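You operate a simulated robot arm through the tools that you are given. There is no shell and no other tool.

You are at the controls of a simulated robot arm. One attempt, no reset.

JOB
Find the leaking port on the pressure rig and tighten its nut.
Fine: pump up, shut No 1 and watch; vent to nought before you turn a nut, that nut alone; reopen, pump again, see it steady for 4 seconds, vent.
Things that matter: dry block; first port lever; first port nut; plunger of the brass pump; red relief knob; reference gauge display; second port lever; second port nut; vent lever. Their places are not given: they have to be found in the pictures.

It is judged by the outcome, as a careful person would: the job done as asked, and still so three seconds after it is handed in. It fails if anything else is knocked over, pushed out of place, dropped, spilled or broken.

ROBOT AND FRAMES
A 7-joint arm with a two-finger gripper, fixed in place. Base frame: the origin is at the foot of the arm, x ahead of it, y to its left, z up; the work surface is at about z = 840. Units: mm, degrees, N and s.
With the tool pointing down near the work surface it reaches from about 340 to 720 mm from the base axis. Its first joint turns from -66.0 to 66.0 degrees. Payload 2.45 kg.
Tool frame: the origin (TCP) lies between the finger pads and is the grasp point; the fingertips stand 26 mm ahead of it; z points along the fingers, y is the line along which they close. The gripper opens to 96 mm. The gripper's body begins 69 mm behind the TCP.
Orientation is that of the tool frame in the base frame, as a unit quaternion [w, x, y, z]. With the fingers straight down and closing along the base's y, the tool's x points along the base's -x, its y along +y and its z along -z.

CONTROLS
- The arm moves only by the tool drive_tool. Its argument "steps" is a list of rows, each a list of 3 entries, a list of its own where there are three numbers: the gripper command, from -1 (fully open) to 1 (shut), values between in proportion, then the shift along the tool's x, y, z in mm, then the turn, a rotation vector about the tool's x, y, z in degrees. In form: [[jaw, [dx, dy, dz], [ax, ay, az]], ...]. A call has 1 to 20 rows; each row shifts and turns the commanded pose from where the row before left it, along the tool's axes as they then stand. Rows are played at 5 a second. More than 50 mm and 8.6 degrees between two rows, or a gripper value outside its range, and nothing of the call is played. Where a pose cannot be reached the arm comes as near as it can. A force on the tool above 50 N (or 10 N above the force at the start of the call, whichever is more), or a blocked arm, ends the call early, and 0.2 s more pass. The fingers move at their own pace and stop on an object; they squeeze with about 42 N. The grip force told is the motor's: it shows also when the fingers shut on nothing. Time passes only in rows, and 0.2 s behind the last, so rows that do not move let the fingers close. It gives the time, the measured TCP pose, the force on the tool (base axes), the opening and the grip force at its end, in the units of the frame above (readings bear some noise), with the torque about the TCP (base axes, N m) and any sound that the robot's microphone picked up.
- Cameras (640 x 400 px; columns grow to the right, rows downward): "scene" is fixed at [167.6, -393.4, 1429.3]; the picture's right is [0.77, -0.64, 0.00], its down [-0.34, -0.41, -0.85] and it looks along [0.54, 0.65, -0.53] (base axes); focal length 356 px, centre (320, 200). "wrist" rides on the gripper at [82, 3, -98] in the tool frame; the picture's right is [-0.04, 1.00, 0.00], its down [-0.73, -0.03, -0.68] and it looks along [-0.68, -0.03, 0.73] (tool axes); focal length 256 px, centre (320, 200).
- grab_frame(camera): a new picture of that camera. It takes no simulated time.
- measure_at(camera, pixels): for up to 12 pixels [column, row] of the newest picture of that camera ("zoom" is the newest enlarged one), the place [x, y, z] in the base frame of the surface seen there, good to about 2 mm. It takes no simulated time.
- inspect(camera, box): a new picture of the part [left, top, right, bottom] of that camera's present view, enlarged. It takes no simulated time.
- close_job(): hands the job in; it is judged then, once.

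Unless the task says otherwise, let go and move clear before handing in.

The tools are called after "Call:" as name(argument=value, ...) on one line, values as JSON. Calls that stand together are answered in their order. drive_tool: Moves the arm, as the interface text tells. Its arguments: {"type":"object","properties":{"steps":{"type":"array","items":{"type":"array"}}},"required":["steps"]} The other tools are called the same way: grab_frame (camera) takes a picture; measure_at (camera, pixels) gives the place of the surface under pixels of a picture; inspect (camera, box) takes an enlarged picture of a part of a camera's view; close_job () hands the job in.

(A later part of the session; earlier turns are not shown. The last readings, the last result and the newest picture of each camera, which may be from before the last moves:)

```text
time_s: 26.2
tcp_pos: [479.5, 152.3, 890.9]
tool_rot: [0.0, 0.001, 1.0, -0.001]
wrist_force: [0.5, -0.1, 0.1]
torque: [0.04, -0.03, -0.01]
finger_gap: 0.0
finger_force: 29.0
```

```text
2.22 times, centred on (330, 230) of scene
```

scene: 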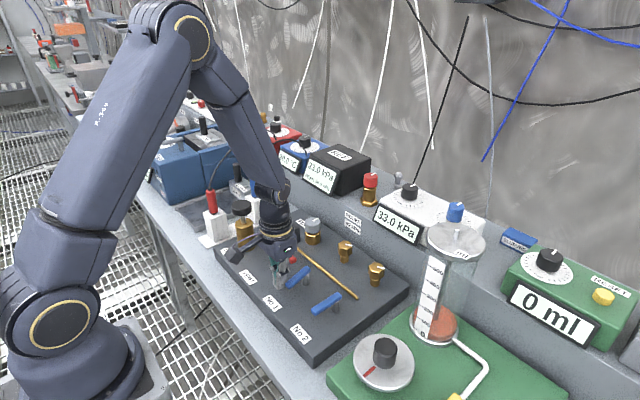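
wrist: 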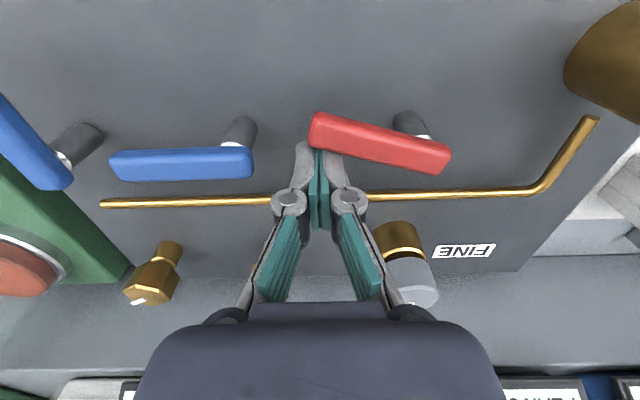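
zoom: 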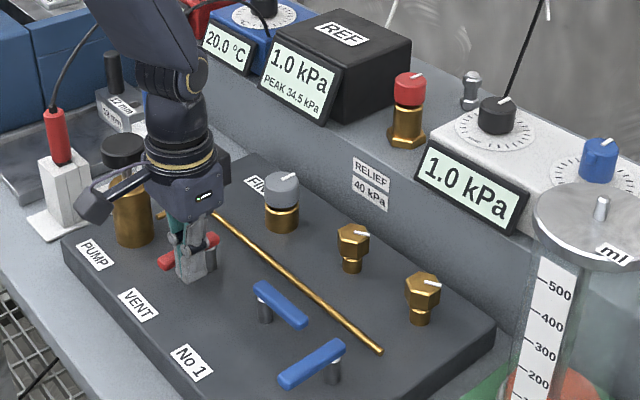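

REF has dropped to 1.0 kPa, so venting works. I'll push the lever to its stop and let the pressure go to nought.

Call:
drive_tool(steps=[[1, [1, 4, 0], [0, 0, 0]], [1, [1, 4, 0], [0, 0, 0]], [1, [0, 1.5, 0], [0, 0, 0]]])

Call:
inspect(camera="wrist", box=[220, 100, 480, 280])

Call:
inspect(camera="scene", box=[220, 140, 440, 320])

```text
time_s: 27.0
tcp_pos: [478.1, 155.5, 890.1]
tool_rot: [0.0, 0.003, 1.0, -0.004]
wrist_force: [3.2, -41.7, 14.6]
torque: [-0.1, -0.02, -0.05]
finger_gap: 0.1
finger_force: 28.5
```

```text
2.22 times, centred on (350, 190) of wrist
```

zoom: 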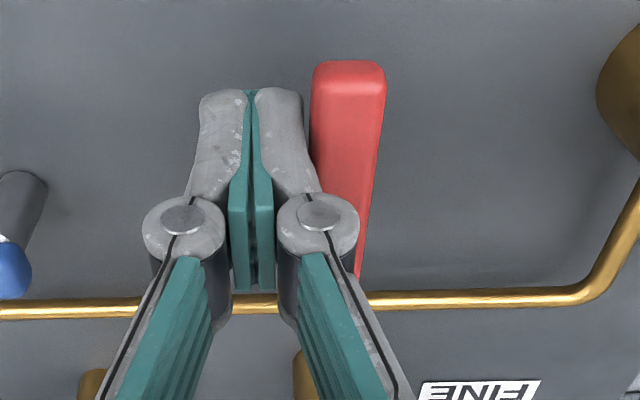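

```text
2.22 times, centred on (330, 230) of scene
```

zoom: 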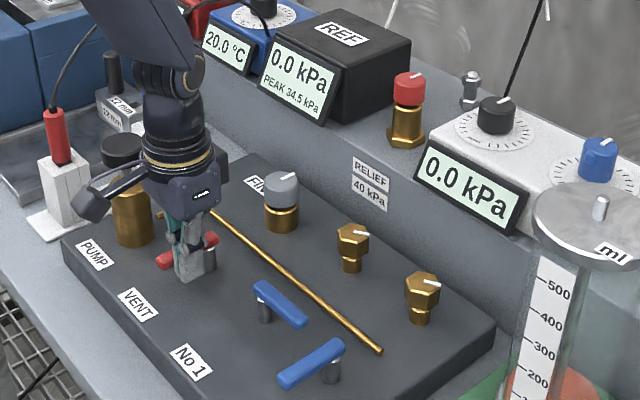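

The lever hit its stop with a 41.7 N reaction, so it is fully open and REF reads 0.0 kPa. I'll back off at once and rise.

Call:
drive_tool(steps=[[1, [0, -6, 0], [0, 0, 0]], [1, [0, -6, 0], [0, 0, 0]], [1, [0, -5, -30], [0, 0, 0]], [1, [0, -20, -40], [0, 0, 0]], [1, [0, -30, -30], [0, 0, 0]], [-1, [0, -30, -20], [0, 0, 0]], [-1, [0, -30, 0], [0, 0, 0]], [-1, [0, 0, 0], [0, 0, 0]]])

Call:
grab_frame(camera="wrist")

Call:
inspect(camera="scene", box=[325, 230, 405, 300])

Call:
measure_at(camera="zoom", pixels=[[355, 210], [375, 205], [400, 195], [425, 205], [440, 225], [420, 240], [360, 240], [370, 280], [410, 290], [440, 270], [400, 330]])

```text
time_s: 28.8
tcp_pos: [476.7, 33.5, 1009.7]
tool_rot: [0.0, -0.001, 1.0, 0.0]
wrist_force: [0.1, 0.3, 0.2]
torque: [0.02, 0.0, 0.0]
finger_gap: 73.5
finger_force: 0.1
```

```text
taken
```

wrist: 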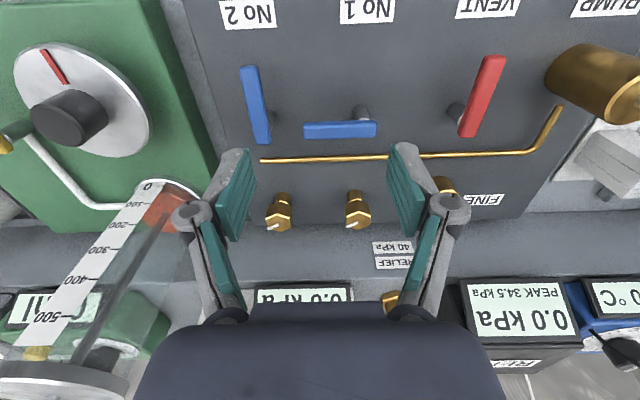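

```text
5.71 times, centred on (365, 265) of scene
```

zoom: 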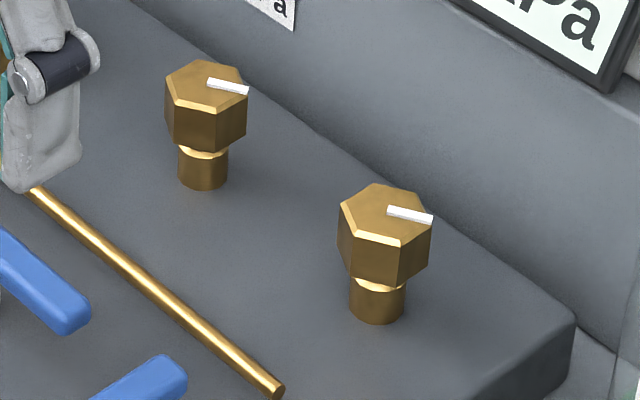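

```text
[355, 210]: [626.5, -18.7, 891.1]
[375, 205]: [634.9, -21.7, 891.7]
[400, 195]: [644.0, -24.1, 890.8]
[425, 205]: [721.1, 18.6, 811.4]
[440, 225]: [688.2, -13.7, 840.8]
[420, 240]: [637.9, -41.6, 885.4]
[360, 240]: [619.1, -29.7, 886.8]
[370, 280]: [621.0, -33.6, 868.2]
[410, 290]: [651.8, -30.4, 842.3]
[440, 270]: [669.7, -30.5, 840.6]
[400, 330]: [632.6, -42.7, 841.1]
```

REF and TEST both read 0.0 kPa, with the vent open (red lever along x) and No 1 shut. Before turning No 2's nut I'll measure its hex shape and the clearance to the tall cylinder at left.

Call:
inspect(camera="wrist", box=[250, 180, 300, 240])

Call:
measure_at(camera="scene", pixels=[[455, 240], [430, 240], [482, 240], [455, 225], [455, 255], [415, 310], [435, 345], [460, 320], [405, 290], [350, 225], [395, 225], [320, 190]])

Call:
measure_at(camera="wrist", pixels=[[281, 218], [283, 210], [274, 222], [288, 222], [281, 227], [358, 217], [357, 205], [150, 190], [60, 370], [20, 370], [110, 375], [390, 250]])

```text
6.67 times, centred on (275, 210) of wrist
```

zoom: 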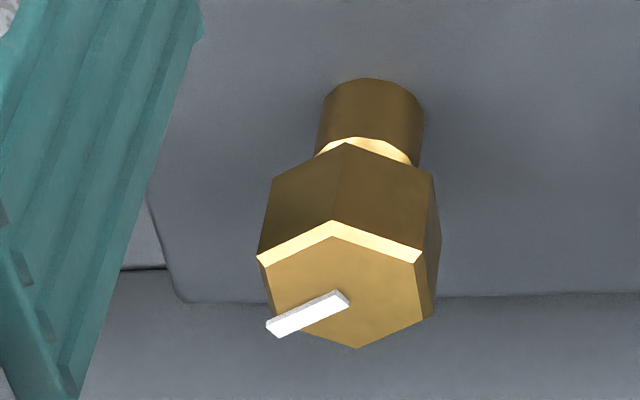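

```text
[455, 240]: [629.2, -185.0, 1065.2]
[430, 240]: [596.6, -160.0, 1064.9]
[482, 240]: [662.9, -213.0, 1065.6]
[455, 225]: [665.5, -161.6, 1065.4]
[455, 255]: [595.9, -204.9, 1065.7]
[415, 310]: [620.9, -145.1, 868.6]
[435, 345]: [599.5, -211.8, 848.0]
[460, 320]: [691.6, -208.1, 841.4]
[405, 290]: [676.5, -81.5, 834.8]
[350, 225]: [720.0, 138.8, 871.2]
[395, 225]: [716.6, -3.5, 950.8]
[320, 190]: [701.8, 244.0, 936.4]
```

```text
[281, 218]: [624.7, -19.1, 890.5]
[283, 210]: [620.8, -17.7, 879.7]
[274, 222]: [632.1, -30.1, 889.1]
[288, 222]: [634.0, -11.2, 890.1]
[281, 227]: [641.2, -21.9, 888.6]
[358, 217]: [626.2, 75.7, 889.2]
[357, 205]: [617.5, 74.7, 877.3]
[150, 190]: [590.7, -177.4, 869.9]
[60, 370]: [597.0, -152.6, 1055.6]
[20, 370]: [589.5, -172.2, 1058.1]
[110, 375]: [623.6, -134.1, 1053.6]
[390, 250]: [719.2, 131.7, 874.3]
```

The cylinder's cap reaches to about y=-142 and the TEST box starts at x≈712, so nut 2 near (634, -26) has room all round. I'll measure the hex corners for its exact centre and orientation.

Call:
inspect(camera="wrist", box=[250, 180, 300, 240])

Call:
measure_at(camera="zoom", pixels=[[262, 264], [332, 232], [415, 266], [424, 314], [357, 342], [276, 304], [342, 296], [274, 326], [345, 285], [300, 300], [390, 300], [340, 260]])

Call:
inspect(camera="scene", box=[355, 250, 400, 295])

Call:
measure_at(camera="zoom", pixels=[[230, 110], [270, 150], [320, 150], [340, 90], [380, 120], [400, 190], [300, 200], [330, 250], [330, 300], [330, 330], [250, 250], [390, 250]])

```text
6.67 times, centred on (275, 210) of wrist
```

zoom: 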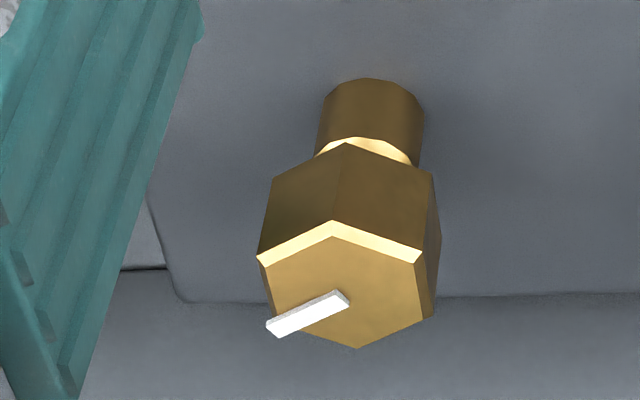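

```text
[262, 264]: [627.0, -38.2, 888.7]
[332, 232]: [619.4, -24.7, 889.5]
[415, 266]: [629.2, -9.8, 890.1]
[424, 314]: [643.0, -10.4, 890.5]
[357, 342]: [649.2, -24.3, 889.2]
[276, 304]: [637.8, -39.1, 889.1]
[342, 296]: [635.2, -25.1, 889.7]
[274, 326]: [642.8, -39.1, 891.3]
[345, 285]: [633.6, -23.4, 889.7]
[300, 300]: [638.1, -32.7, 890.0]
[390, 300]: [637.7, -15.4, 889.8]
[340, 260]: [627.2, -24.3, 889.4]
```

```text
8.89 times, centred on (378, 272) of scene
```

zoom: 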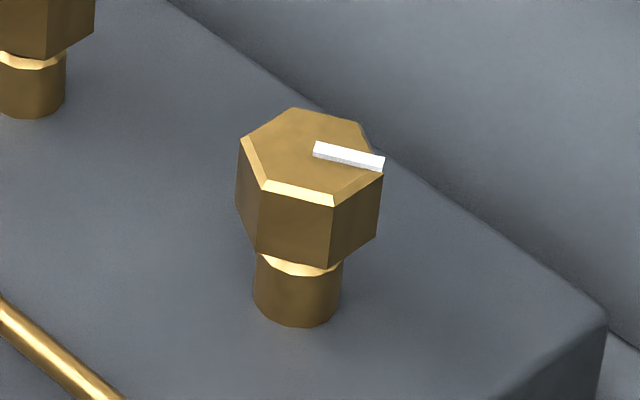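

```text
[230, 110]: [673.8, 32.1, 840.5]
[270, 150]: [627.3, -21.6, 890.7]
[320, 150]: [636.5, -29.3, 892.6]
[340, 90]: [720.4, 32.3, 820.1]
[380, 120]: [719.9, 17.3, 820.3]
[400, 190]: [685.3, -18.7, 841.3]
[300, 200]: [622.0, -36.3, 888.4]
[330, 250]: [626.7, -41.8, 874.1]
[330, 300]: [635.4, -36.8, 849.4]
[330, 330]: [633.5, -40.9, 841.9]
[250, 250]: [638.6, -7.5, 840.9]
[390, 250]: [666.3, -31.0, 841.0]
```

The hex centre is about (634.5, -25), about 28 mm across flats, with two flats facing ±y, so the fingers fit as they stand. I'll move above it with the jaws at 60 mm.

Call:
drive_tool(steps=[[-0.25, [-39.5, -14.7, 0], [0, 0, 0]], [-0.25, [-39.5, -14.7, 0], [0, 0, 0]], [-0.25, [-39.5, -14.7, 0], [0, 0, 0]], [-0.25, [-39.3, -14.7, 0], [0, 0, 0]], [-0.25, [0, 0, 30], [0, 0, 0]], [-0.25, [0, 0, 30], [0, 0, 0]], [-0.25, [0, 0, 0], [0, 0, 0]]])

Call:
grab_frame(camera="wrist")

Call:
grab_frame(camera="scene")

```text
time_s: 30.4
tcp_pos: [636.1, -22.2, 948.6]
tool_rot: [0.0, 0.001, 1.0, 0.0]
wrist_force: [0.0, 0.0, 0.3]
torque: [-0.02, -0.01, -0.02]
finger_gap: 60.0
finger_force: 0.1
```

```text
taken
```

wrist: 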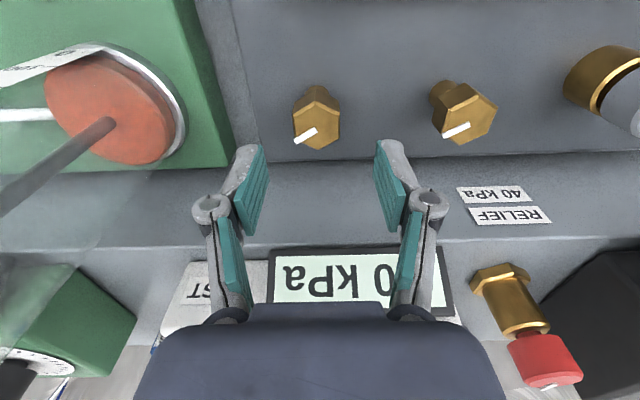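

```text
taken
```

scene: 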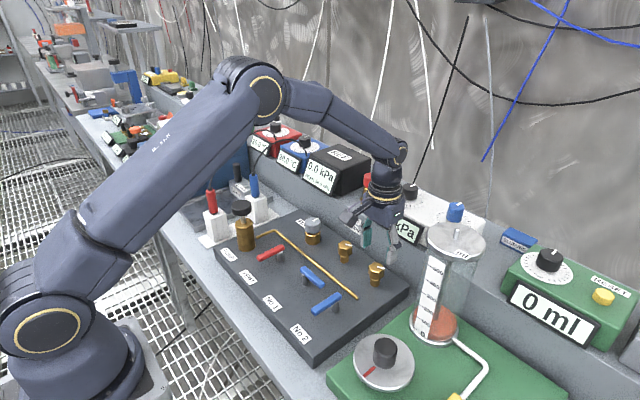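

The gripper hovers near (636, -22) with nut 2 at wrist (317, 120), and the REF display is clear in the scene at (320, 175). I'll re-measure the nut from here to line up.

Call:
inspect(camera="wrist", box=[280, 75, 360, 160])

Call:
measure_at(camera="wrist", pixels=[[317, 125], [305, 115], [317, 108], [332, 115], [336, 130], [333, 140], [318, 147], [298, 140], [297, 118], [318, 95]])

```text
4.71 times, centred on (320, 118) of wrist
```

zoom: 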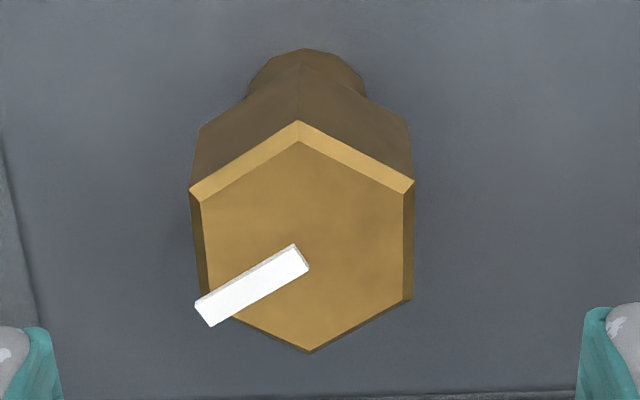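

```text
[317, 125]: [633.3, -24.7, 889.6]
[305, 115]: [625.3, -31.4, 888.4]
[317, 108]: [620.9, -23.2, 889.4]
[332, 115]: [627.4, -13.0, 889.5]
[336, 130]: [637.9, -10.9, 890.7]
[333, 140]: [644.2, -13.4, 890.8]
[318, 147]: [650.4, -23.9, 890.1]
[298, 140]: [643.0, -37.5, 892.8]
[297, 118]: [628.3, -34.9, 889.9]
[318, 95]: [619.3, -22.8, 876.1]
```

The nut's centre measures (634.3, -24.5) with its flats turned about 3° clockwise. I'll shift, align, lower so the pads span the hex, and close.

Call:
drive_tool(steps=[[-0.25, [1.8, -2.3, 0], [0, 0, 3]], [-0.25, [0, 0, 25], [0, 0, 0]], [-0.25, [0, 0, 25], [0, 0, 0]], [-0.25, [0, 0, 18], [0, 0, 0]], [-0.25, [0, 0, 0], [0, 0, 0]]])

Call:
grab_frame(camera="wrist")

Call:
inspect(camera="scene", box=[325, 190, 445, 310])

```text
time_s: 31.6
tcp_pos: [634.5, -26.3, 882.1]
tool_rot: [0.0, 0.026, 1.0, 0.0]
wrist_force: [-0.3, -0.1, -0.2]
torque: [0.0, 0.0, 0.0]
finger_gap: 60.0
finger_force: 0.0
```

```text
taken
```

wrist: 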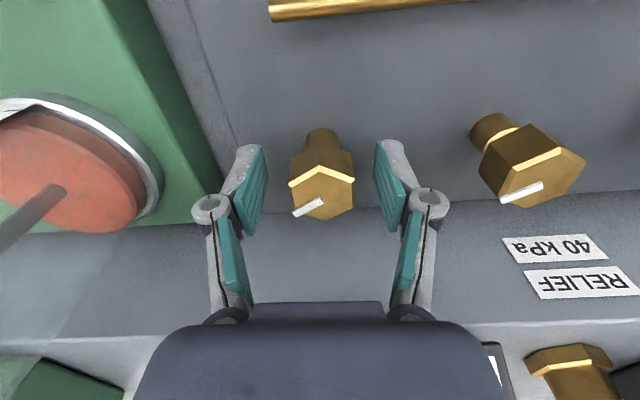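

```text
3.33 times, centred on (385, 250) of scene
```

zoom: 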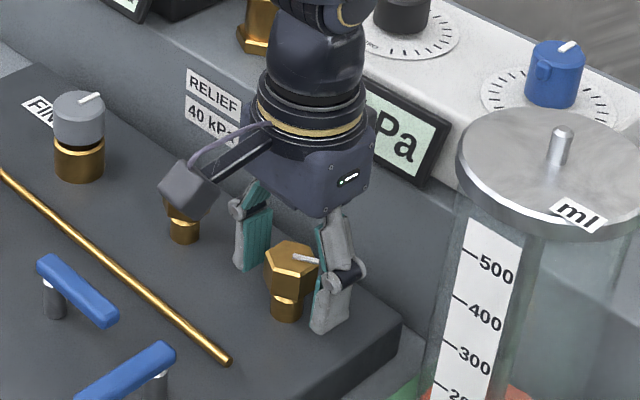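

The nut sits centred between the open fingers in the wrist view at (322, 185). I'll close on the flats.

Call:
drive_tool(steps=[[1, [0, 0, 0], [0, 0, 0]], [1, [0, 0, 0], [0, 0, 0]], [1, [0, 0, 0], [0, 0, 0]], [1, [0, 0, 0], [0, 0, 0]]])

Call:
inspect(camera="wrist", box=[220, 90, 420, 250])

```text
time_s: 32.6
tcp_pos: [633.6, -25.4, 882.5]
tool_rot: [0.0, 0.025, 1.0, 0.001]
wrist_force: [0.0, 7.6, 0.5]
torque: [0.18, -0.01, 0.01]
finger_gap: 34.6
finger_force: 44.5
```

```text
2.50 times, centred on (320, 170) of wrist
```

zoom: 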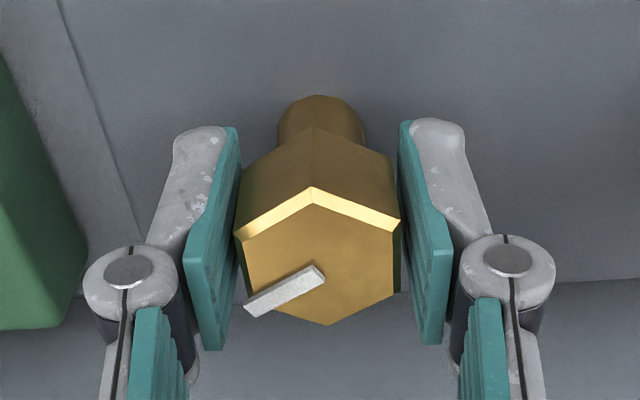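

The grip holds at a 34.6 mm gap with 44.5 N, and the +7.6 N side load means the nut's centre lies a little to +y. I'll shift 1 mm and start turning clockwise (seen from above) in small steps, watching the torque.

Call:
drive_tool(steps=[[1, [0, 1, 0], [0, 0, 0]], [1, [0, 0, 0], [0, 0, 4]], [1, [0, 0, 0], [0, 0, 4]], [1, [0, 0, 0], [0, 0, 0]]])

Call:
inspect(camera="scene", box=[325, 190, 445, 310])

Call:
inspect(camera="wrist", box=[220, 90, 420, 250])

```text
time_s: 33.6
tcp_pos: [633.6, -24.7, 882.4]
tool_rot: [0.001, 0.096, 0.995, 0.0]
wrist_force: [3.4, 7.1, 4.7]
torque: [-0.06, -0.7, 0.03]
finger_gap: 35.0
finger_force: 44.8
```

```text
3.33 times, centred on (385, 250) of scene
```

zoom: 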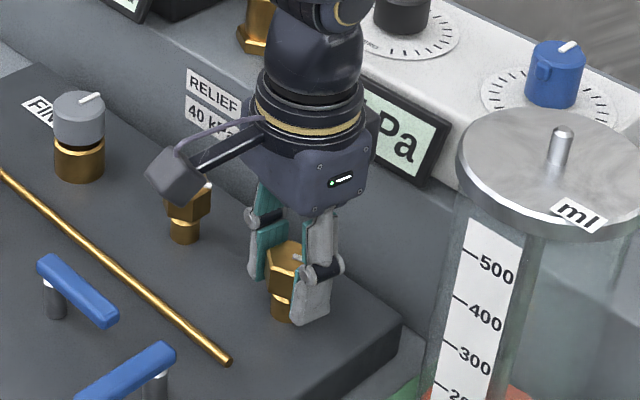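

```text
2.50 times, centred on (320, 170) of wrist
```

zoom: 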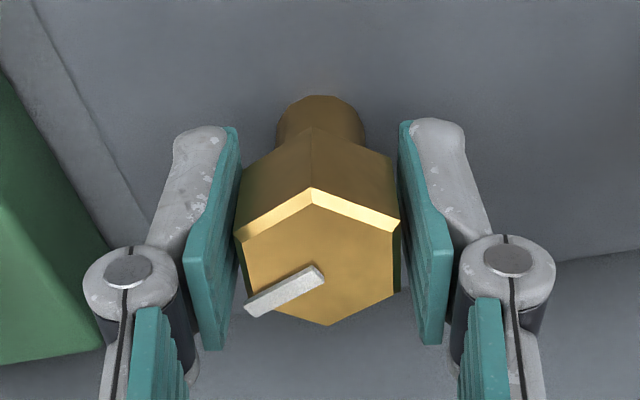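

The nut turned with the gripper (it is still aligned in the wrist view) and the torque about z is only 0.03 N m. I'll continue clockwise in bigger portions.

Call:
drive_tool(steps=[[1, [0, 0, 0], [0, 0, 7]], [1, [0, 0, 0], [0, 0, 7]], [1, [0, 0, 0], [0, 0, 7]], [1, [0, 0, 0], [0, 0, 0]]])

Call:
inspect(camera="wrist", box=[220, 90, 420, 250])

```text
time_s: 34.6
tcp_pos: [633.9, -24.5, 883.5]
tool_rot: [0.002, 0.276, 0.961, 0.001]
wrist_force: [16.4, 10.5, 3.8]
torque: [0.58, 0.13, 0.02]
finger_gap: 34.7
finger_force: 45.0
```

```text
2.50 times, centred on (320, 170) of wrist
```

zoom: 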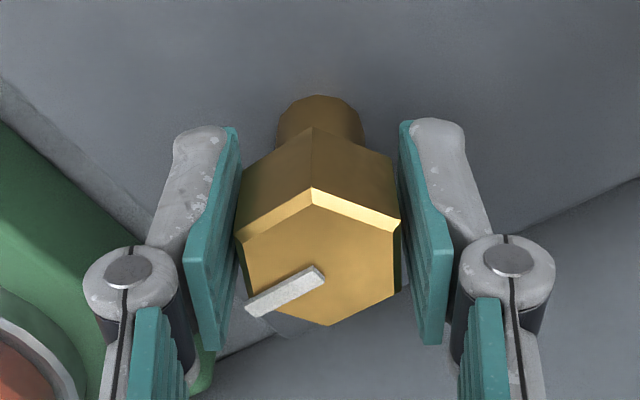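

The nut has turned about 29° with me and the z torque is small, but a 19 N side force has built up from slight off-centring. I'll shift about 1.6 mm to relieve it and go on.

Call:
drive_tool(steps=[[1, [-0.9, 1.4, 0], [0, 0, 0]], [1, [0, 0, 0], [0, 0, 7]], [1, [0, 0, 0], [0, 0, 7]], [1, [0, 0, 0], [0, 0, 0]]])

Call:
inspect(camera="wrist", box=[220, 90, 420, 250])

```text
time_s: 35.6
tcp_pos: [633.2, -24.7, 882.2]
tool_rot: [0.001, 0.392, 0.92, 0.0]
wrist_force: [6.4, 15.8, 18.9]
torque: [0.15, -0.13, 0.0]
finger_gap: 34.9
finger_force: 45.1
```

```text
2.50 times, centred on (320, 170) of wrist
```

zoom: 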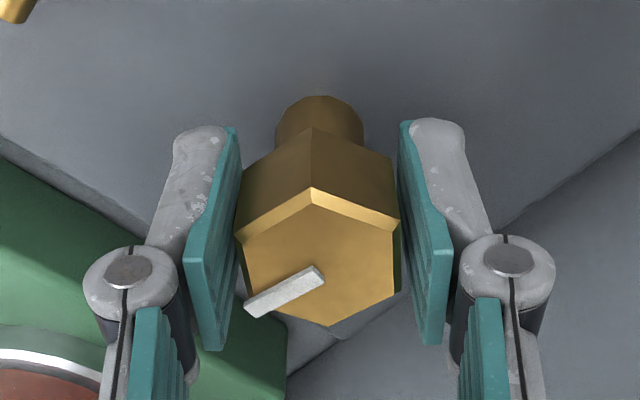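

The nut has now turned about 43° at low torque. I'll relieve the small side and vertical loads and continue.

Call:
drive_tool(steps=[[1, [0.5, 1.2, -1], [0, 0, 0]], [1, [0, 0, 0], [0, 0, 7]], [1, [0, 0, 0], [0, 0, 7]], [1, [0, 0, 0], [0, 0, 0]]])

Call:
inspect(camera="wrist", box=[220, 90, 420, 250])

Call:
grab_frame(camera="scene")

```text
time_s: 36.6
tcp_pos: [634.6, -23.4, 882.8]
tool_rot: [0.0, 0.501, 0.866, 0.0]
wrist_force: [9.7, 8.6, 2.3]
torque: [0.28, -0.12, 0.0]
finger_gap: 35.0
finger_force: 45.5
```

```text
2.50 times, centred on (320, 170) of wrist
```

zoom: 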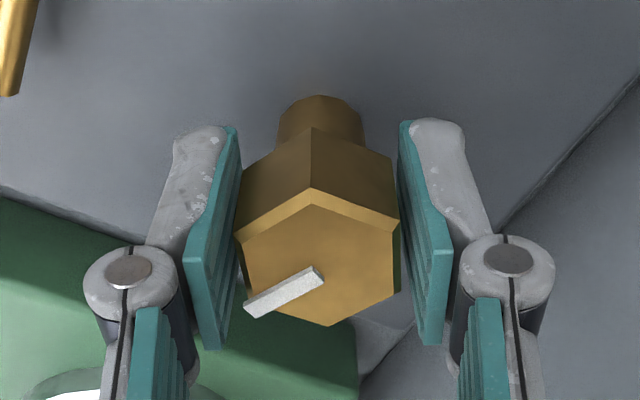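

```text
taken
```

scene: 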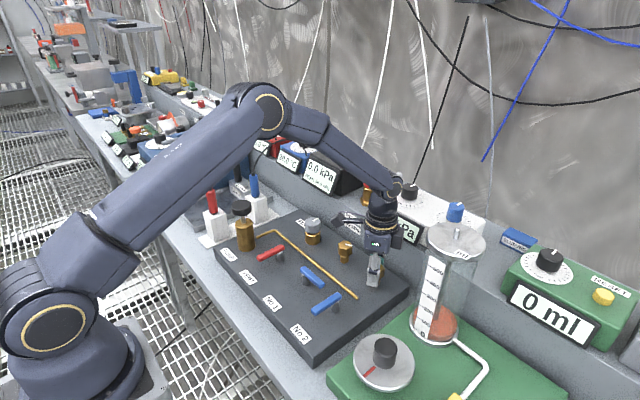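

It has turned 57° with little torque and no stop felt yet. I'll continue clockwise.

Call:
drive_tool(steps=[[1, [0, 0.7, 0], [0, 0, 0]], [1, [0, 0, 0], [0, 0, 7]], [1, [0, 0, 0], [0, 0, 7]], [1, [0, 0, 0], [0, 0, 0]]])

Call:
inspect(camera="wrist", box=[220, 90, 420, 250])

```text
time_s: 37.6
tcp_pos: [635.1, -23.9, 881.3]
tool_rot: [-0.001, 0.603, 0.798, -0.001]
wrist_force: [-0.6, 4.9, 0.5]
torque: [0.44, 0.19, 0.01]
finger_gap: 34.8
finger_force: 45.1
```

```text
2.50 times, centred on (320, 170) of wrist
```

zoom: 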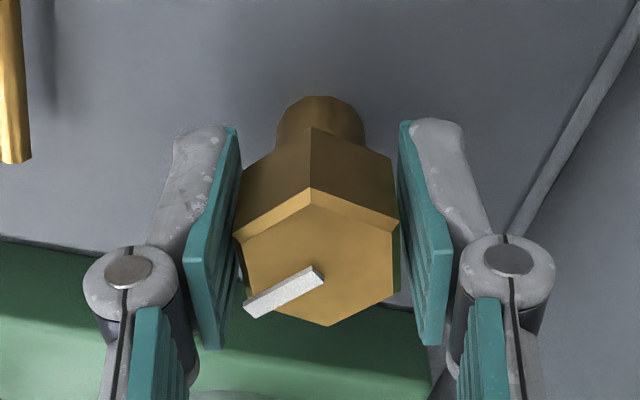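

The nut has turned 71° and the grip is now well centred (under 5 N side load). I'll keep turning.

Call:
drive_tool(steps=[[1, [0, 0, 0], [0, 0, 6]], [1, [0, 0, 0], [0, 0, 6]], [1, [0, 0, 0], [0, 0, 6]], [1, [0, 0, 0], [0, 0, 0]]])

Call:
inspect(camera="wrist", box=[220, 90, 420, 250])

```text
time_s: 38.6
tcp_pos: [634.5, -24.3, 882.3]
tool_rot: [0.0, 0.72, 0.694, 0.0]
wrist_force: [-1.6, 2.7, -1.4]
torque: [-0.15, 0.02, -0.02]
finger_gap: 34.8
finger_force: 44.5
```

```text
2.50 times, centred on (320, 170) of wrist
```

zoom: 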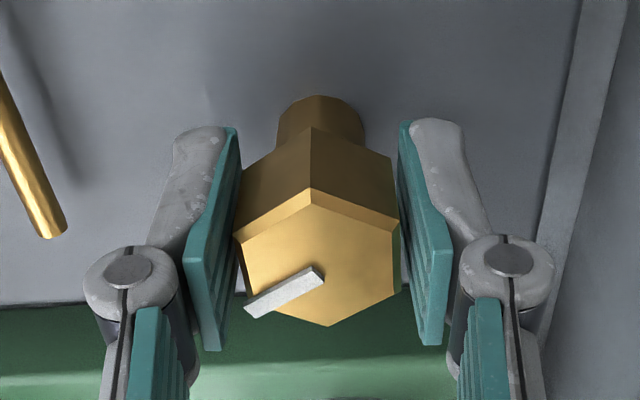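

It has turned 89° and is still free. I'll go on in the same steps, watching for the torque to rise.

Call:
drive_tool(steps=[[1, [0, 0, 0], [0, 0, 6]], [1, [0, 0, 0], [0, 0, 6]], [1, [0, 0, 0], [0, 0, 6]], [1, [0, 0, 0], [0, 0, 0]]])

Call:
inspect(camera="wrist", box=[220, 90, 420, 250])

Call:
inspect(camera="scene", box=[295, 140, 445, 310])

```text
time_s: 39.6
tcp_pos: [634.7, -23.7, 882.3]
tool_rot: [0.0, 0.819, 0.574, -0.001]
wrist_force: [-1.2, -0.4, 0.7]
torque: [-0.25, 0.13, 1.0]
finger_gap: 34.0
finger_force: 45.2
```

```text
2.50 times, centred on (320, 170) of wrist
```

zoom: 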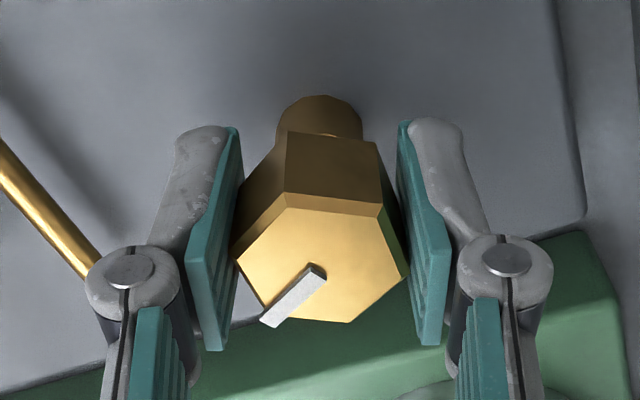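

```text
2.35 times, centred on (370, 225) of scene
```

zoom: 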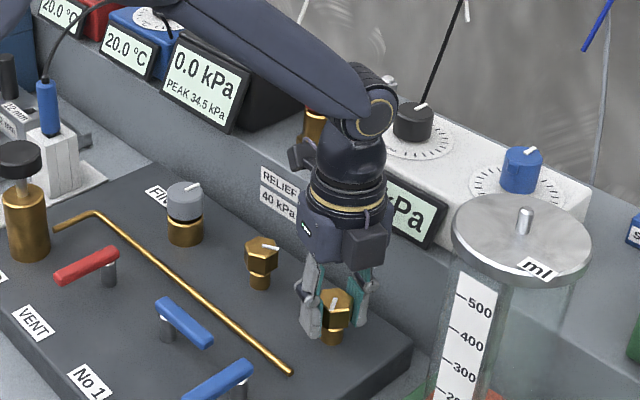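

The torque rose to 1.0 N m and the hex has begun to lag in the fingers (wrist zoom (320, 250)), so the nut is tight after about 90° clockwise. I'll open, rise and check it.

Call:
drive_tool(steps=[[-0.25, [0, 0, 0], [0, 0, 0]], [-0.25, [0, 0, 0], [0, 0, 0]], [-0.25, [0, 0, 0], [0, 0, 0]], [-0.25, [0, 0, -25], [0, 0, 0]], [-0.25, [0, 0, -30], [0, 0, 0]], [-0.25, [0, 0, -35], [0, 0, 0]]])

Call:
grab_frame(camera="wrist")

Call:
inspect(camera="scene", box=[325, 210, 425, 300])

```text
time_s: 41.0
tcp_pos: [635.9, -22.6, 972.3]
tool_rot: [0.0, 0.82, 0.573, 0.001]
wrist_force: [0.7, 0.0, -0.7]
torque: [-0.02, -0.03, -0.02]
finger_gap: 60.0
finger_force: 0.1
```

```text
taken
```

wrist: 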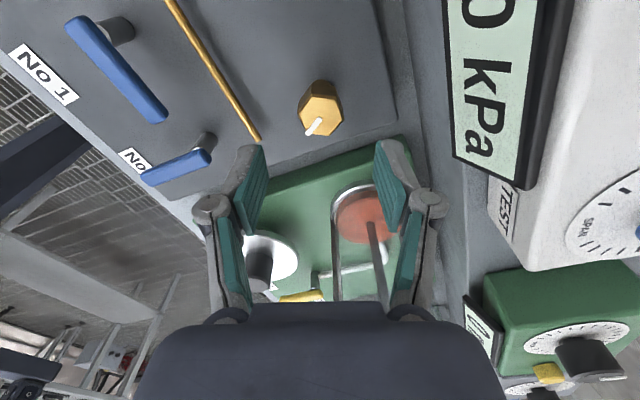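

```text
4.44 times, centred on (375, 255) of scene
```

zoom: 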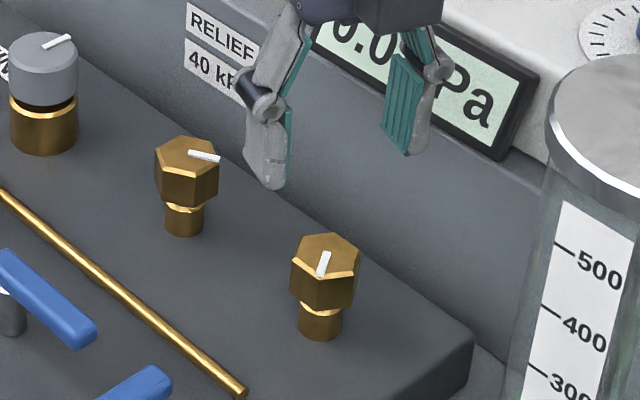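

Nut 2's mark has turned about 90° clockwise (scene zoom (322, 263)), while nut 1's mark is unchanged. I'll turn the gripper back to its home orientation above the rig, fingers shut.

Call:
drive_tool(steps=[[1, [0, 0, -15], [0, 0, -7.85]], [1, [0, 0, -10], [0, 0, -7.85]], [1, [0, 0, 0], [0, 0, -7.85]], [1, [0, 0, 0], [0, 0, -7.85]], [1, [0, 0, 0], [0, 0, -7.85]], [1, [0, 0, 0], [0, 0, -7.85]], [1, [0, 0, 0], [0, 0, -7.85]], [1, [0, 0, 0], [0, 0, -7.85]], [1, [0, 0, 0], [0, 0, -7.85]], [1, [0, 0, 0], [0, 0, -7.85]], [1, [0, 0, 0], [0, 0, -7.85]], [1, [0, 0, 0], [0, 0, -7.85]], [1, [0, 0, 0], [0, 0, -7.85]], [1, [0, 0, 0], [0, 0, -7.85]], [1, [0, 0, 0], [0, 0, 0]]])

Call:
grab_frame(camera="wrist")

Call:
grab_frame(camera="scene")

```text
time_s: 44.2
tcp_pos: [634.6, -24.3, 997.3]
tool_rot: [0.0, 0.0, 1.0, -0.001]
wrist_force: [-0.5, -0.4, 0.4]
torque: [0.01, 0.0, 0.0]
finger_gap: 0.0
finger_force: 28.6
```

```text
taken
```

wrist: 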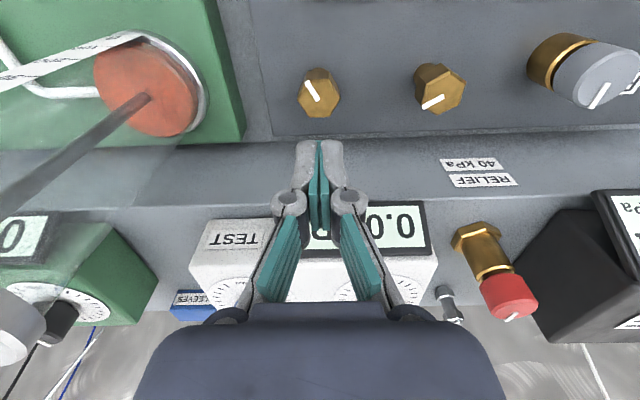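

```text
taken
```

scene: 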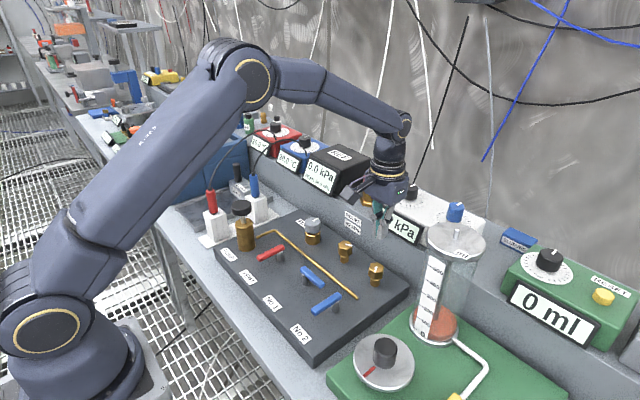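

The gripper is home again, and nut 2's mark at wrist (312, 88) is turned against nut 1's. Next I'll reopen No 1, lowering the closed fingers on the +x side of its lever.

Call:
drive_tool(steps=[[1, [31.5, 13.8, 0], [0, 0, 0]], [1, [31.5, 13.8, 0], [0, 0, 0]], [1, [31.5, 13.8, 0], [0, 0, 0]], [1, [0, 0, 35], [0, 0, 0]], [1, [0, 0, 35], [0, 0, 0]], [1, [0, 0, 37], [0, 0, 0]], [1, [0, 0, 0], [0, 0, 0]]])

Call:
grab_frame(camera="wrist")

```text
time_s: 45.8
tcp_pos: [540.9, 17.4, 891.3]
tool_rot: [0.0, 0.001, 1.0, 0.0]
wrist_force: [0.3, -0.9, -0.6]
torque: [-0.02, -0.02, 0.0]
finger_gap: 0.1
finger_force: 28.6
```

```text
taken
```

wrist: 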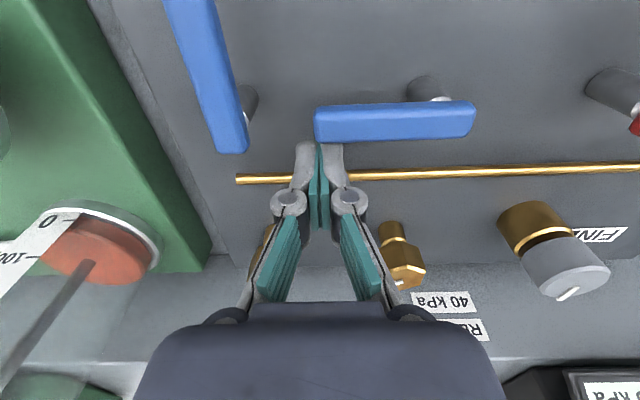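

The fingers stand beside the free end of the No 1 lever (wrist (320, 145)). I'll sweep it back round towards -x.

Call:
drive_tool(steps=[[1, [8, -1.5, 0], [0, 0, 0]], [1, [8.3, -1.4, 0], [0, 0, 0]], [1, [8.4, 1, 0], [0, 0, 0]], [1, [8.1, 2.4, 0], [0, 0, 0]], [1, [7.6, 3.8, 0], [0, 0, 0]], [1, [6.8, 5, 0], [0, 0, 0]], [1, [5.8, 6.2, 0], [0, 0, 0]], [1, [4.6, 7.1, 0], [0, 0, 0]], [1, [3.4, 7.8, 0], [0, 0, 0]], [1, [0, 0, 0], [0, 0, 0]]])

Call:
inspect(camera="wrist", box=[180, 80, 460, 280])

Call:
inspect(camera="scene", box=[220, 140, 440, 320])

```text
time_s: 48.0
tcp_pos: [478.7, 49.4, 892.2]
tool_rot: [0.0, 0.0, 1.0, 0.0]
wrist_force: [0.7, 1.3, -0.2]
torque: [0.04, 0.03, 0.0]
finger_gap: 0.0
finger_force: 28.6
```

```text
2.00 times, centred on (320, 180) of wrist
```

zoom: 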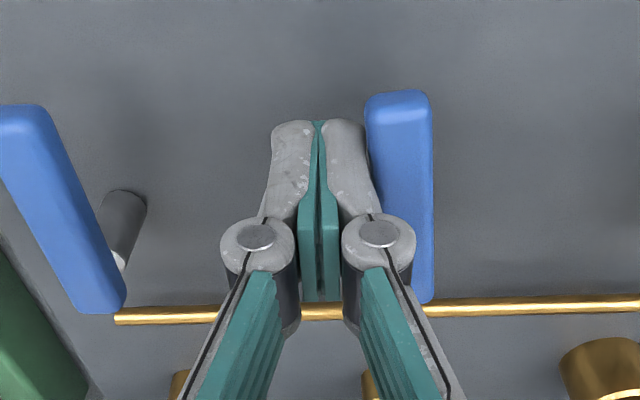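

```text
2.22 times, centred on (330, 230) of scene
```

zoom: 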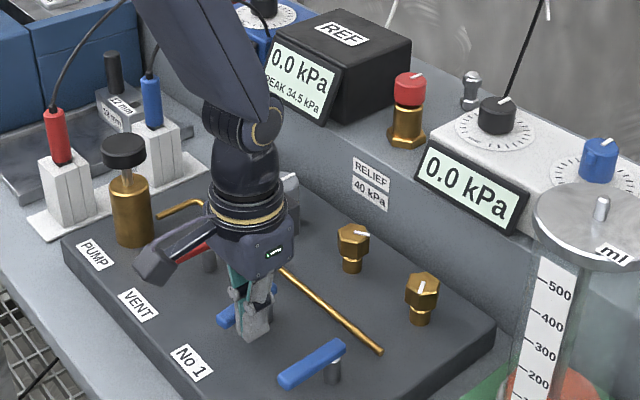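

The lever points nearly along -x. I'll nudge it to its stop in small steps.

Call:
drive_tool(steps=[[1, [0, 3, 0], [0, 0, 0]], [1, [0, 2, 0], [0, 0, 0]], [1, [0, 1, 0], [0, 0, 0]]])

Call:
inspect(camera="wrist", box=[180, 80, 460, 280])

```text
time_s: 48.8
tcp_pos: [480.3, 53.9, 891.2]
tool_rot: [0.0, 0.002, 1.0, -0.001]
wrist_force: [0.4, -6.4, 0.0]
torque: [-0.06, 0.01, -0.01]
finger_gap: 0.0
finger_force: 27.9
```

```text
2.00 times, centred on (320, 180) of wrist
```

zoom: 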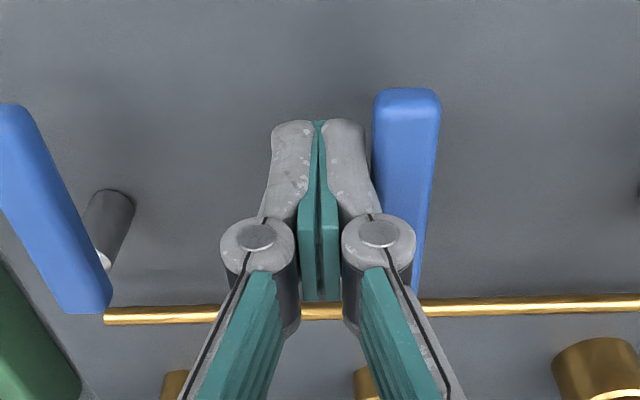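

No 1 is open against its stop (6.4 N). I'll back off, rise and go to the +y side of the vent lever, with the gripper turned 25° so its body clears the pump knob.

Call:
drive_tool(steps=[[1, [0, -8, 0], [0, 0, 0]], [1, [0, 0, -40], [0, 0, 0]], [1, [0, 0, -40], [0, 0, 0]], [1, [4.5, 40, 0], [0, 0, 0]], [1, [4.5, 40, 0], [0, 0, 0]], [1, [4.5, 40, 0], [0, 0, 0]], [1, [4.5, 36, 0], [0, 0, 0]], [1, [0, 0, 0], [0, 0, -8.33]], [1, [0, 0, 0], [0, 0, -8.33]], [1, [0, 0, 0], [0, 0, -8.33]], [1, [0, 0, 0], [0, 0, 0]]])

Call:
grab_frame(camera="wrist")

Call:
inspect(camera="scene", box=[210, 180, 370, 310])

Call:
measure_at(camera="zoom", pixels=[[172, 310], [210, 290], [250, 265], [160, 320], [165, 300], [240, 255]])

```text
time_s: 51.2
tcp_pos: [461.0, 201.7, 971.6]
tool_rot: [0.0, -0.217, 0.976, -0.001]
wrist_force: [-0.8, -0.9, 0.0]
torque: [-0.04, 0.01, 0.03]
finger_gap: 0.0
finger_force: 28.5
```

```text
taken
```

wrist: 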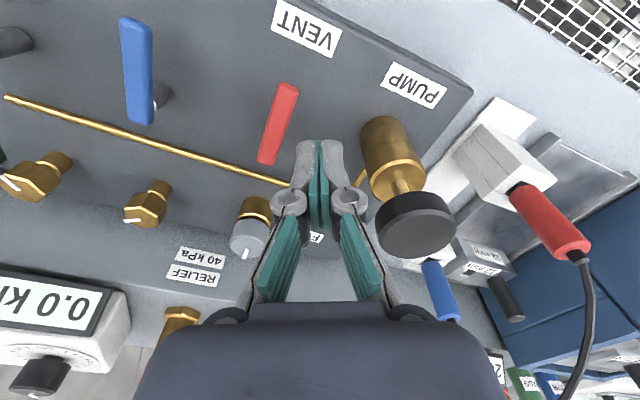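

```text
3.08 times, centred on (290, 245) of scene
```

zoom: 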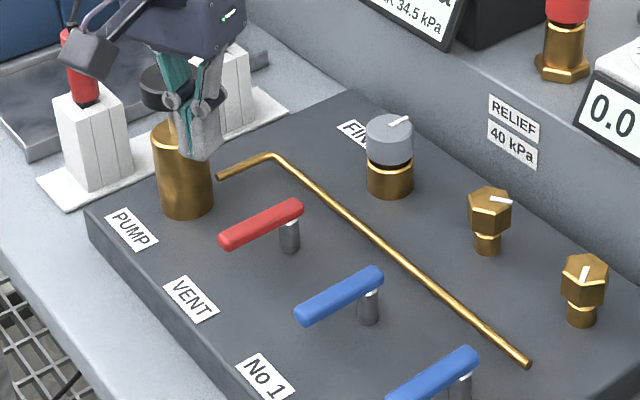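

```text
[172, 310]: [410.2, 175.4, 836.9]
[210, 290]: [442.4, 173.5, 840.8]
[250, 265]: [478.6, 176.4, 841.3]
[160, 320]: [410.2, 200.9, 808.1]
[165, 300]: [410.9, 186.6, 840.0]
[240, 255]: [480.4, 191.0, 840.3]
```

The red lever still lies along x, and the pump knob is to the right of the fingers. I'll measure the lever and knob once more before lowering.

Call:
measure_at(camera="zoom", pixels=[[225, 237], [260, 222], [295, 206], [228, 242], [262, 215], [265, 230], [185, 170], [150, 90]])

Call:
measure_at(camera="wrist", pixels=[[287, 88], [278, 120], [267, 155], [296, 95], [385, 220], [415, 200], [445, 225], [415, 240], [282, 110]])

```text
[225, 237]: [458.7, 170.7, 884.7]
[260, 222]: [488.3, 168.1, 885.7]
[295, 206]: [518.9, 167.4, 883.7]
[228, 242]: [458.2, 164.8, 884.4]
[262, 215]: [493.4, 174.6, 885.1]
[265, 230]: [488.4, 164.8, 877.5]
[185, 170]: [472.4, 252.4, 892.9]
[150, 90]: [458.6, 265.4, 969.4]
```

```text
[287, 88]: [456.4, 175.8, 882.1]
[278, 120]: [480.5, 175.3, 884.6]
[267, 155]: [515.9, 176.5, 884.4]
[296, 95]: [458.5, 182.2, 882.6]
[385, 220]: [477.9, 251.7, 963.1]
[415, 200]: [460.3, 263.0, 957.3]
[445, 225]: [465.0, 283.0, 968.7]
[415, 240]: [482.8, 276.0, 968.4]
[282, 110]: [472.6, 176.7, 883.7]
```

The lever's centreline is at y≈173 with its pivot at about (514, 173). I'll lower to its height and begin pushing it towards -y.

Call:
drive_tool(steps=[[1, [0, 0, 30], [0, 0, 0]], [1, [0, 0, 30], [0, 0, 0]], [1, [0, 0, 17], [0, 0, 0]], [1, [6.3, -8.8, 0], [0, 0, 0]], [1, [6, -8.2, 0], [0, 0, 0]], [1, [0, 0, 0], [0, 0, 0]]])

Call:
grab_frame(camera="wrist")

Call:
inspect(camera="scene", box=[210, 180, 370, 310])

```text
time_s: 52.6
tcp_pos: [458.3, 180.4, 893.0]
tool_rot: [0.0, -0.215, 0.977, 0.0]
wrist_force: [-0.2, -0.5, 0.5]
torque: [0.01, 0.01, 0.02]
finger_gap: 0.3
finger_force: 28.1
```

```text
taken
```

wrist: 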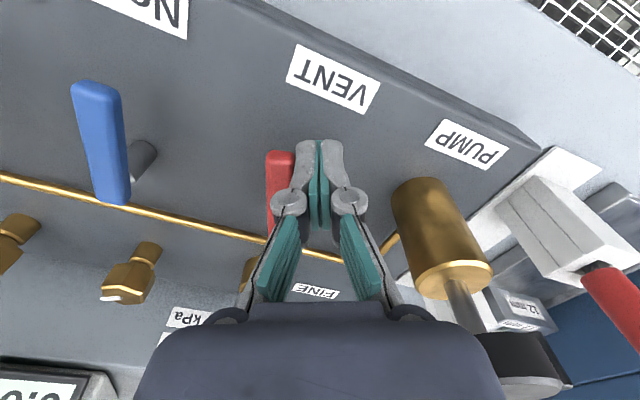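

```text
3.08 times, centred on (290, 245) of scene
```

zoom: 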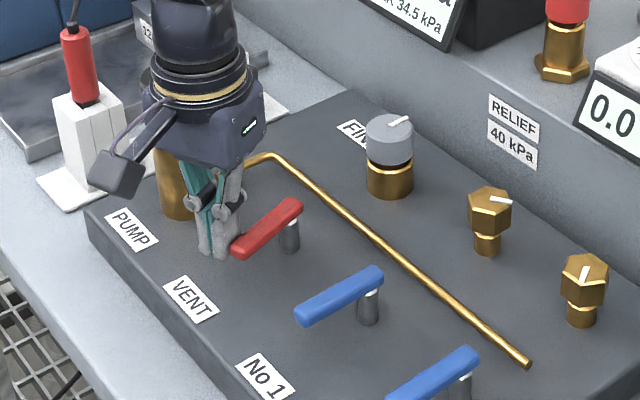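

The red lever has started to turn with almost no force (wrist (280, 175)). I'll carry it round the arc.

Call:
drive_tool(steps=[[1, [6.4, -9.1, 0], [0, 0, 0]], [1, [5.5, -9.5, 0], [0, 0, 0]], [1, [-0.8, -12.5, 0], [0, 0, 0]], [1, [-4.1, -12, 0], [0, 0, 0]], [1, [-7.1, -10.5, 0], [0, 0, 0]], [1, [-5.6, -5.3, 0], [0, 0, 0]], [1, [0, 0, 0], [0, 0, 0]]])

Call:
grab_frame(camera="wrist")

Call:
inspect(camera="scene", box=[210, 180, 370, 310])

```text
time_s: 54.2
tcp_pos: [488.2, 129.3, 893.6]
tool_rot: [0.0, -0.215, 0.977, 0.0]
wrist_force: [0.3, 0.6, -0.4]
torque: [-0.01, -0.03, -0.01]
finger_gap: 0.3
finger_force: 28.5
```

```text
taken
```

wrist: 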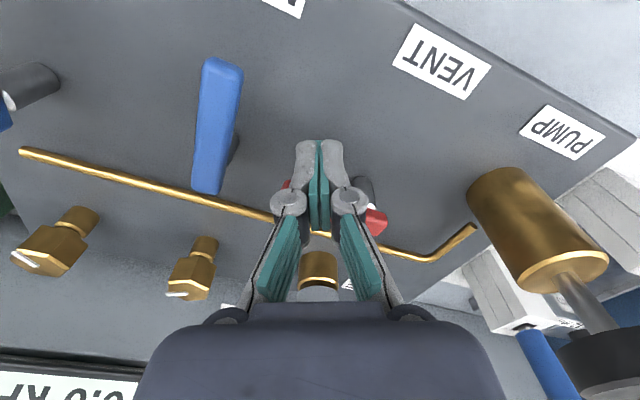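

```text
3.08 times, centred on (290, 245) of scene
```

zoom: 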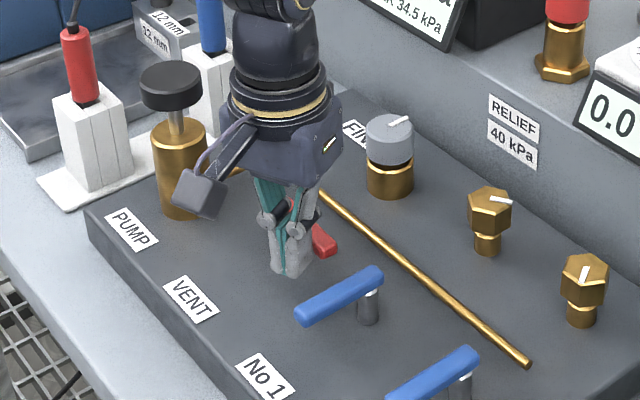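

The lever is nearly crosswise again. I'll push it the last few degrees to its stop.

Call:
drive_tool(steps=[[1, [-2.7, -1.3, 0], [0, 0, 0]], [1, [-1.8, -0.8, 0], [0, 0, 0]], [1, [-1.4, -0.6, 0], [0, 0, 0]]])

Call:
inspect(camera="scene", box=[210, 180, 370, 310])

```text
time_s: 55.0
tcp_pos: [491.4, 131.2, 892.8]
tool_rot: [-0.002, -0.216, 0.976, 0.0]
wrist_force: [-14.0, 1.2, 1.0]
torque: [0.0, 0.18, -0.05]
finger_gap: 0.0
finger_force: 28.5
```

```text
3.08 times, centred on (290, 245) of scene
```

zoom: 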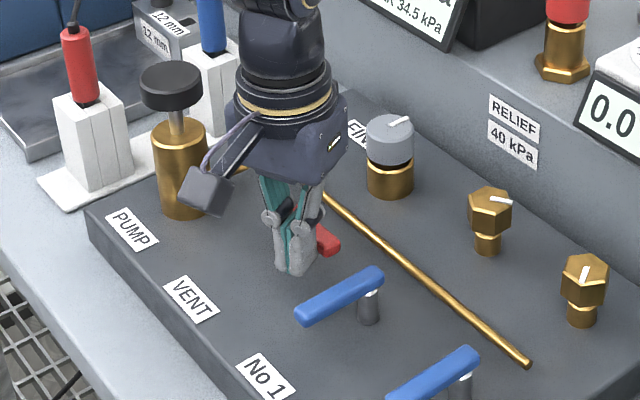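

The vent is shut against its stop (14 N). I'll back off, rise, turn the gripper home and hover over the pump.

Call:
drive_tool(steps=[[1, [9, 4.2, 0], [0, 0, 0]], [1, [0, 0, -40], [0, 0, 0]], [1, [0, 0, -40], [0, 0, 0]], [1, [0, 0, -32], [0, 0, 8.33]], [1, [0, 0, 0], [0, 0, 8.33]], [1, [0, 0, 0], [0, 0, 8.33]], [1, [0, 36, 0], [0, 0, 0]], [1, [0, 36, 0], [0, 0, 0]], [1, [0, 36, 0], [0, 0, 0]], [1, [0, 34, 0], [0, 0, 0]], [1, [0, 0, 0], [0, 0, 0]]])

Call:
grab_frame(camera="scene")

Call:
grab_frame(camera="wrist")

```text
time_s: 57.4
tcp_pos: [482.6, 273.1, 1006.3]
tool_rot: [0.0, 0.001, 1.0, 0.0]
wrist_force: [0.6, -0.2, -0.5]
torque: [0.0, 0.0, 0.02]
finger_gap: 0.0
finger_force: 28.6
```

```text
taken
```

scene: 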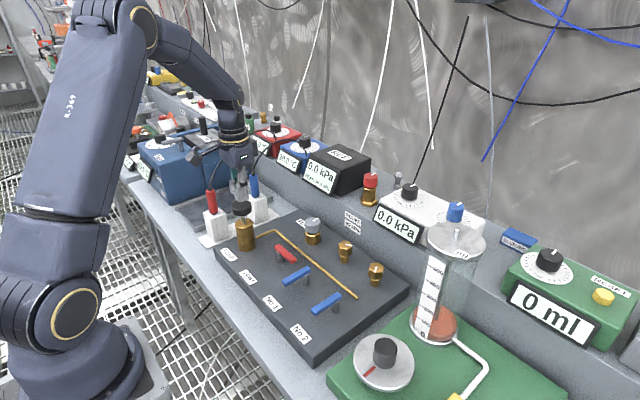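

```text
taken
```

wrist: 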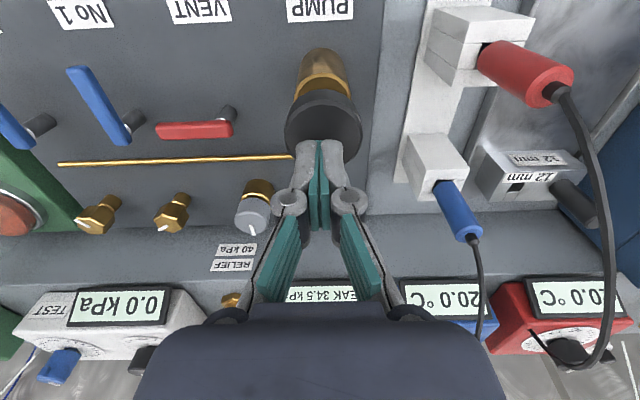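

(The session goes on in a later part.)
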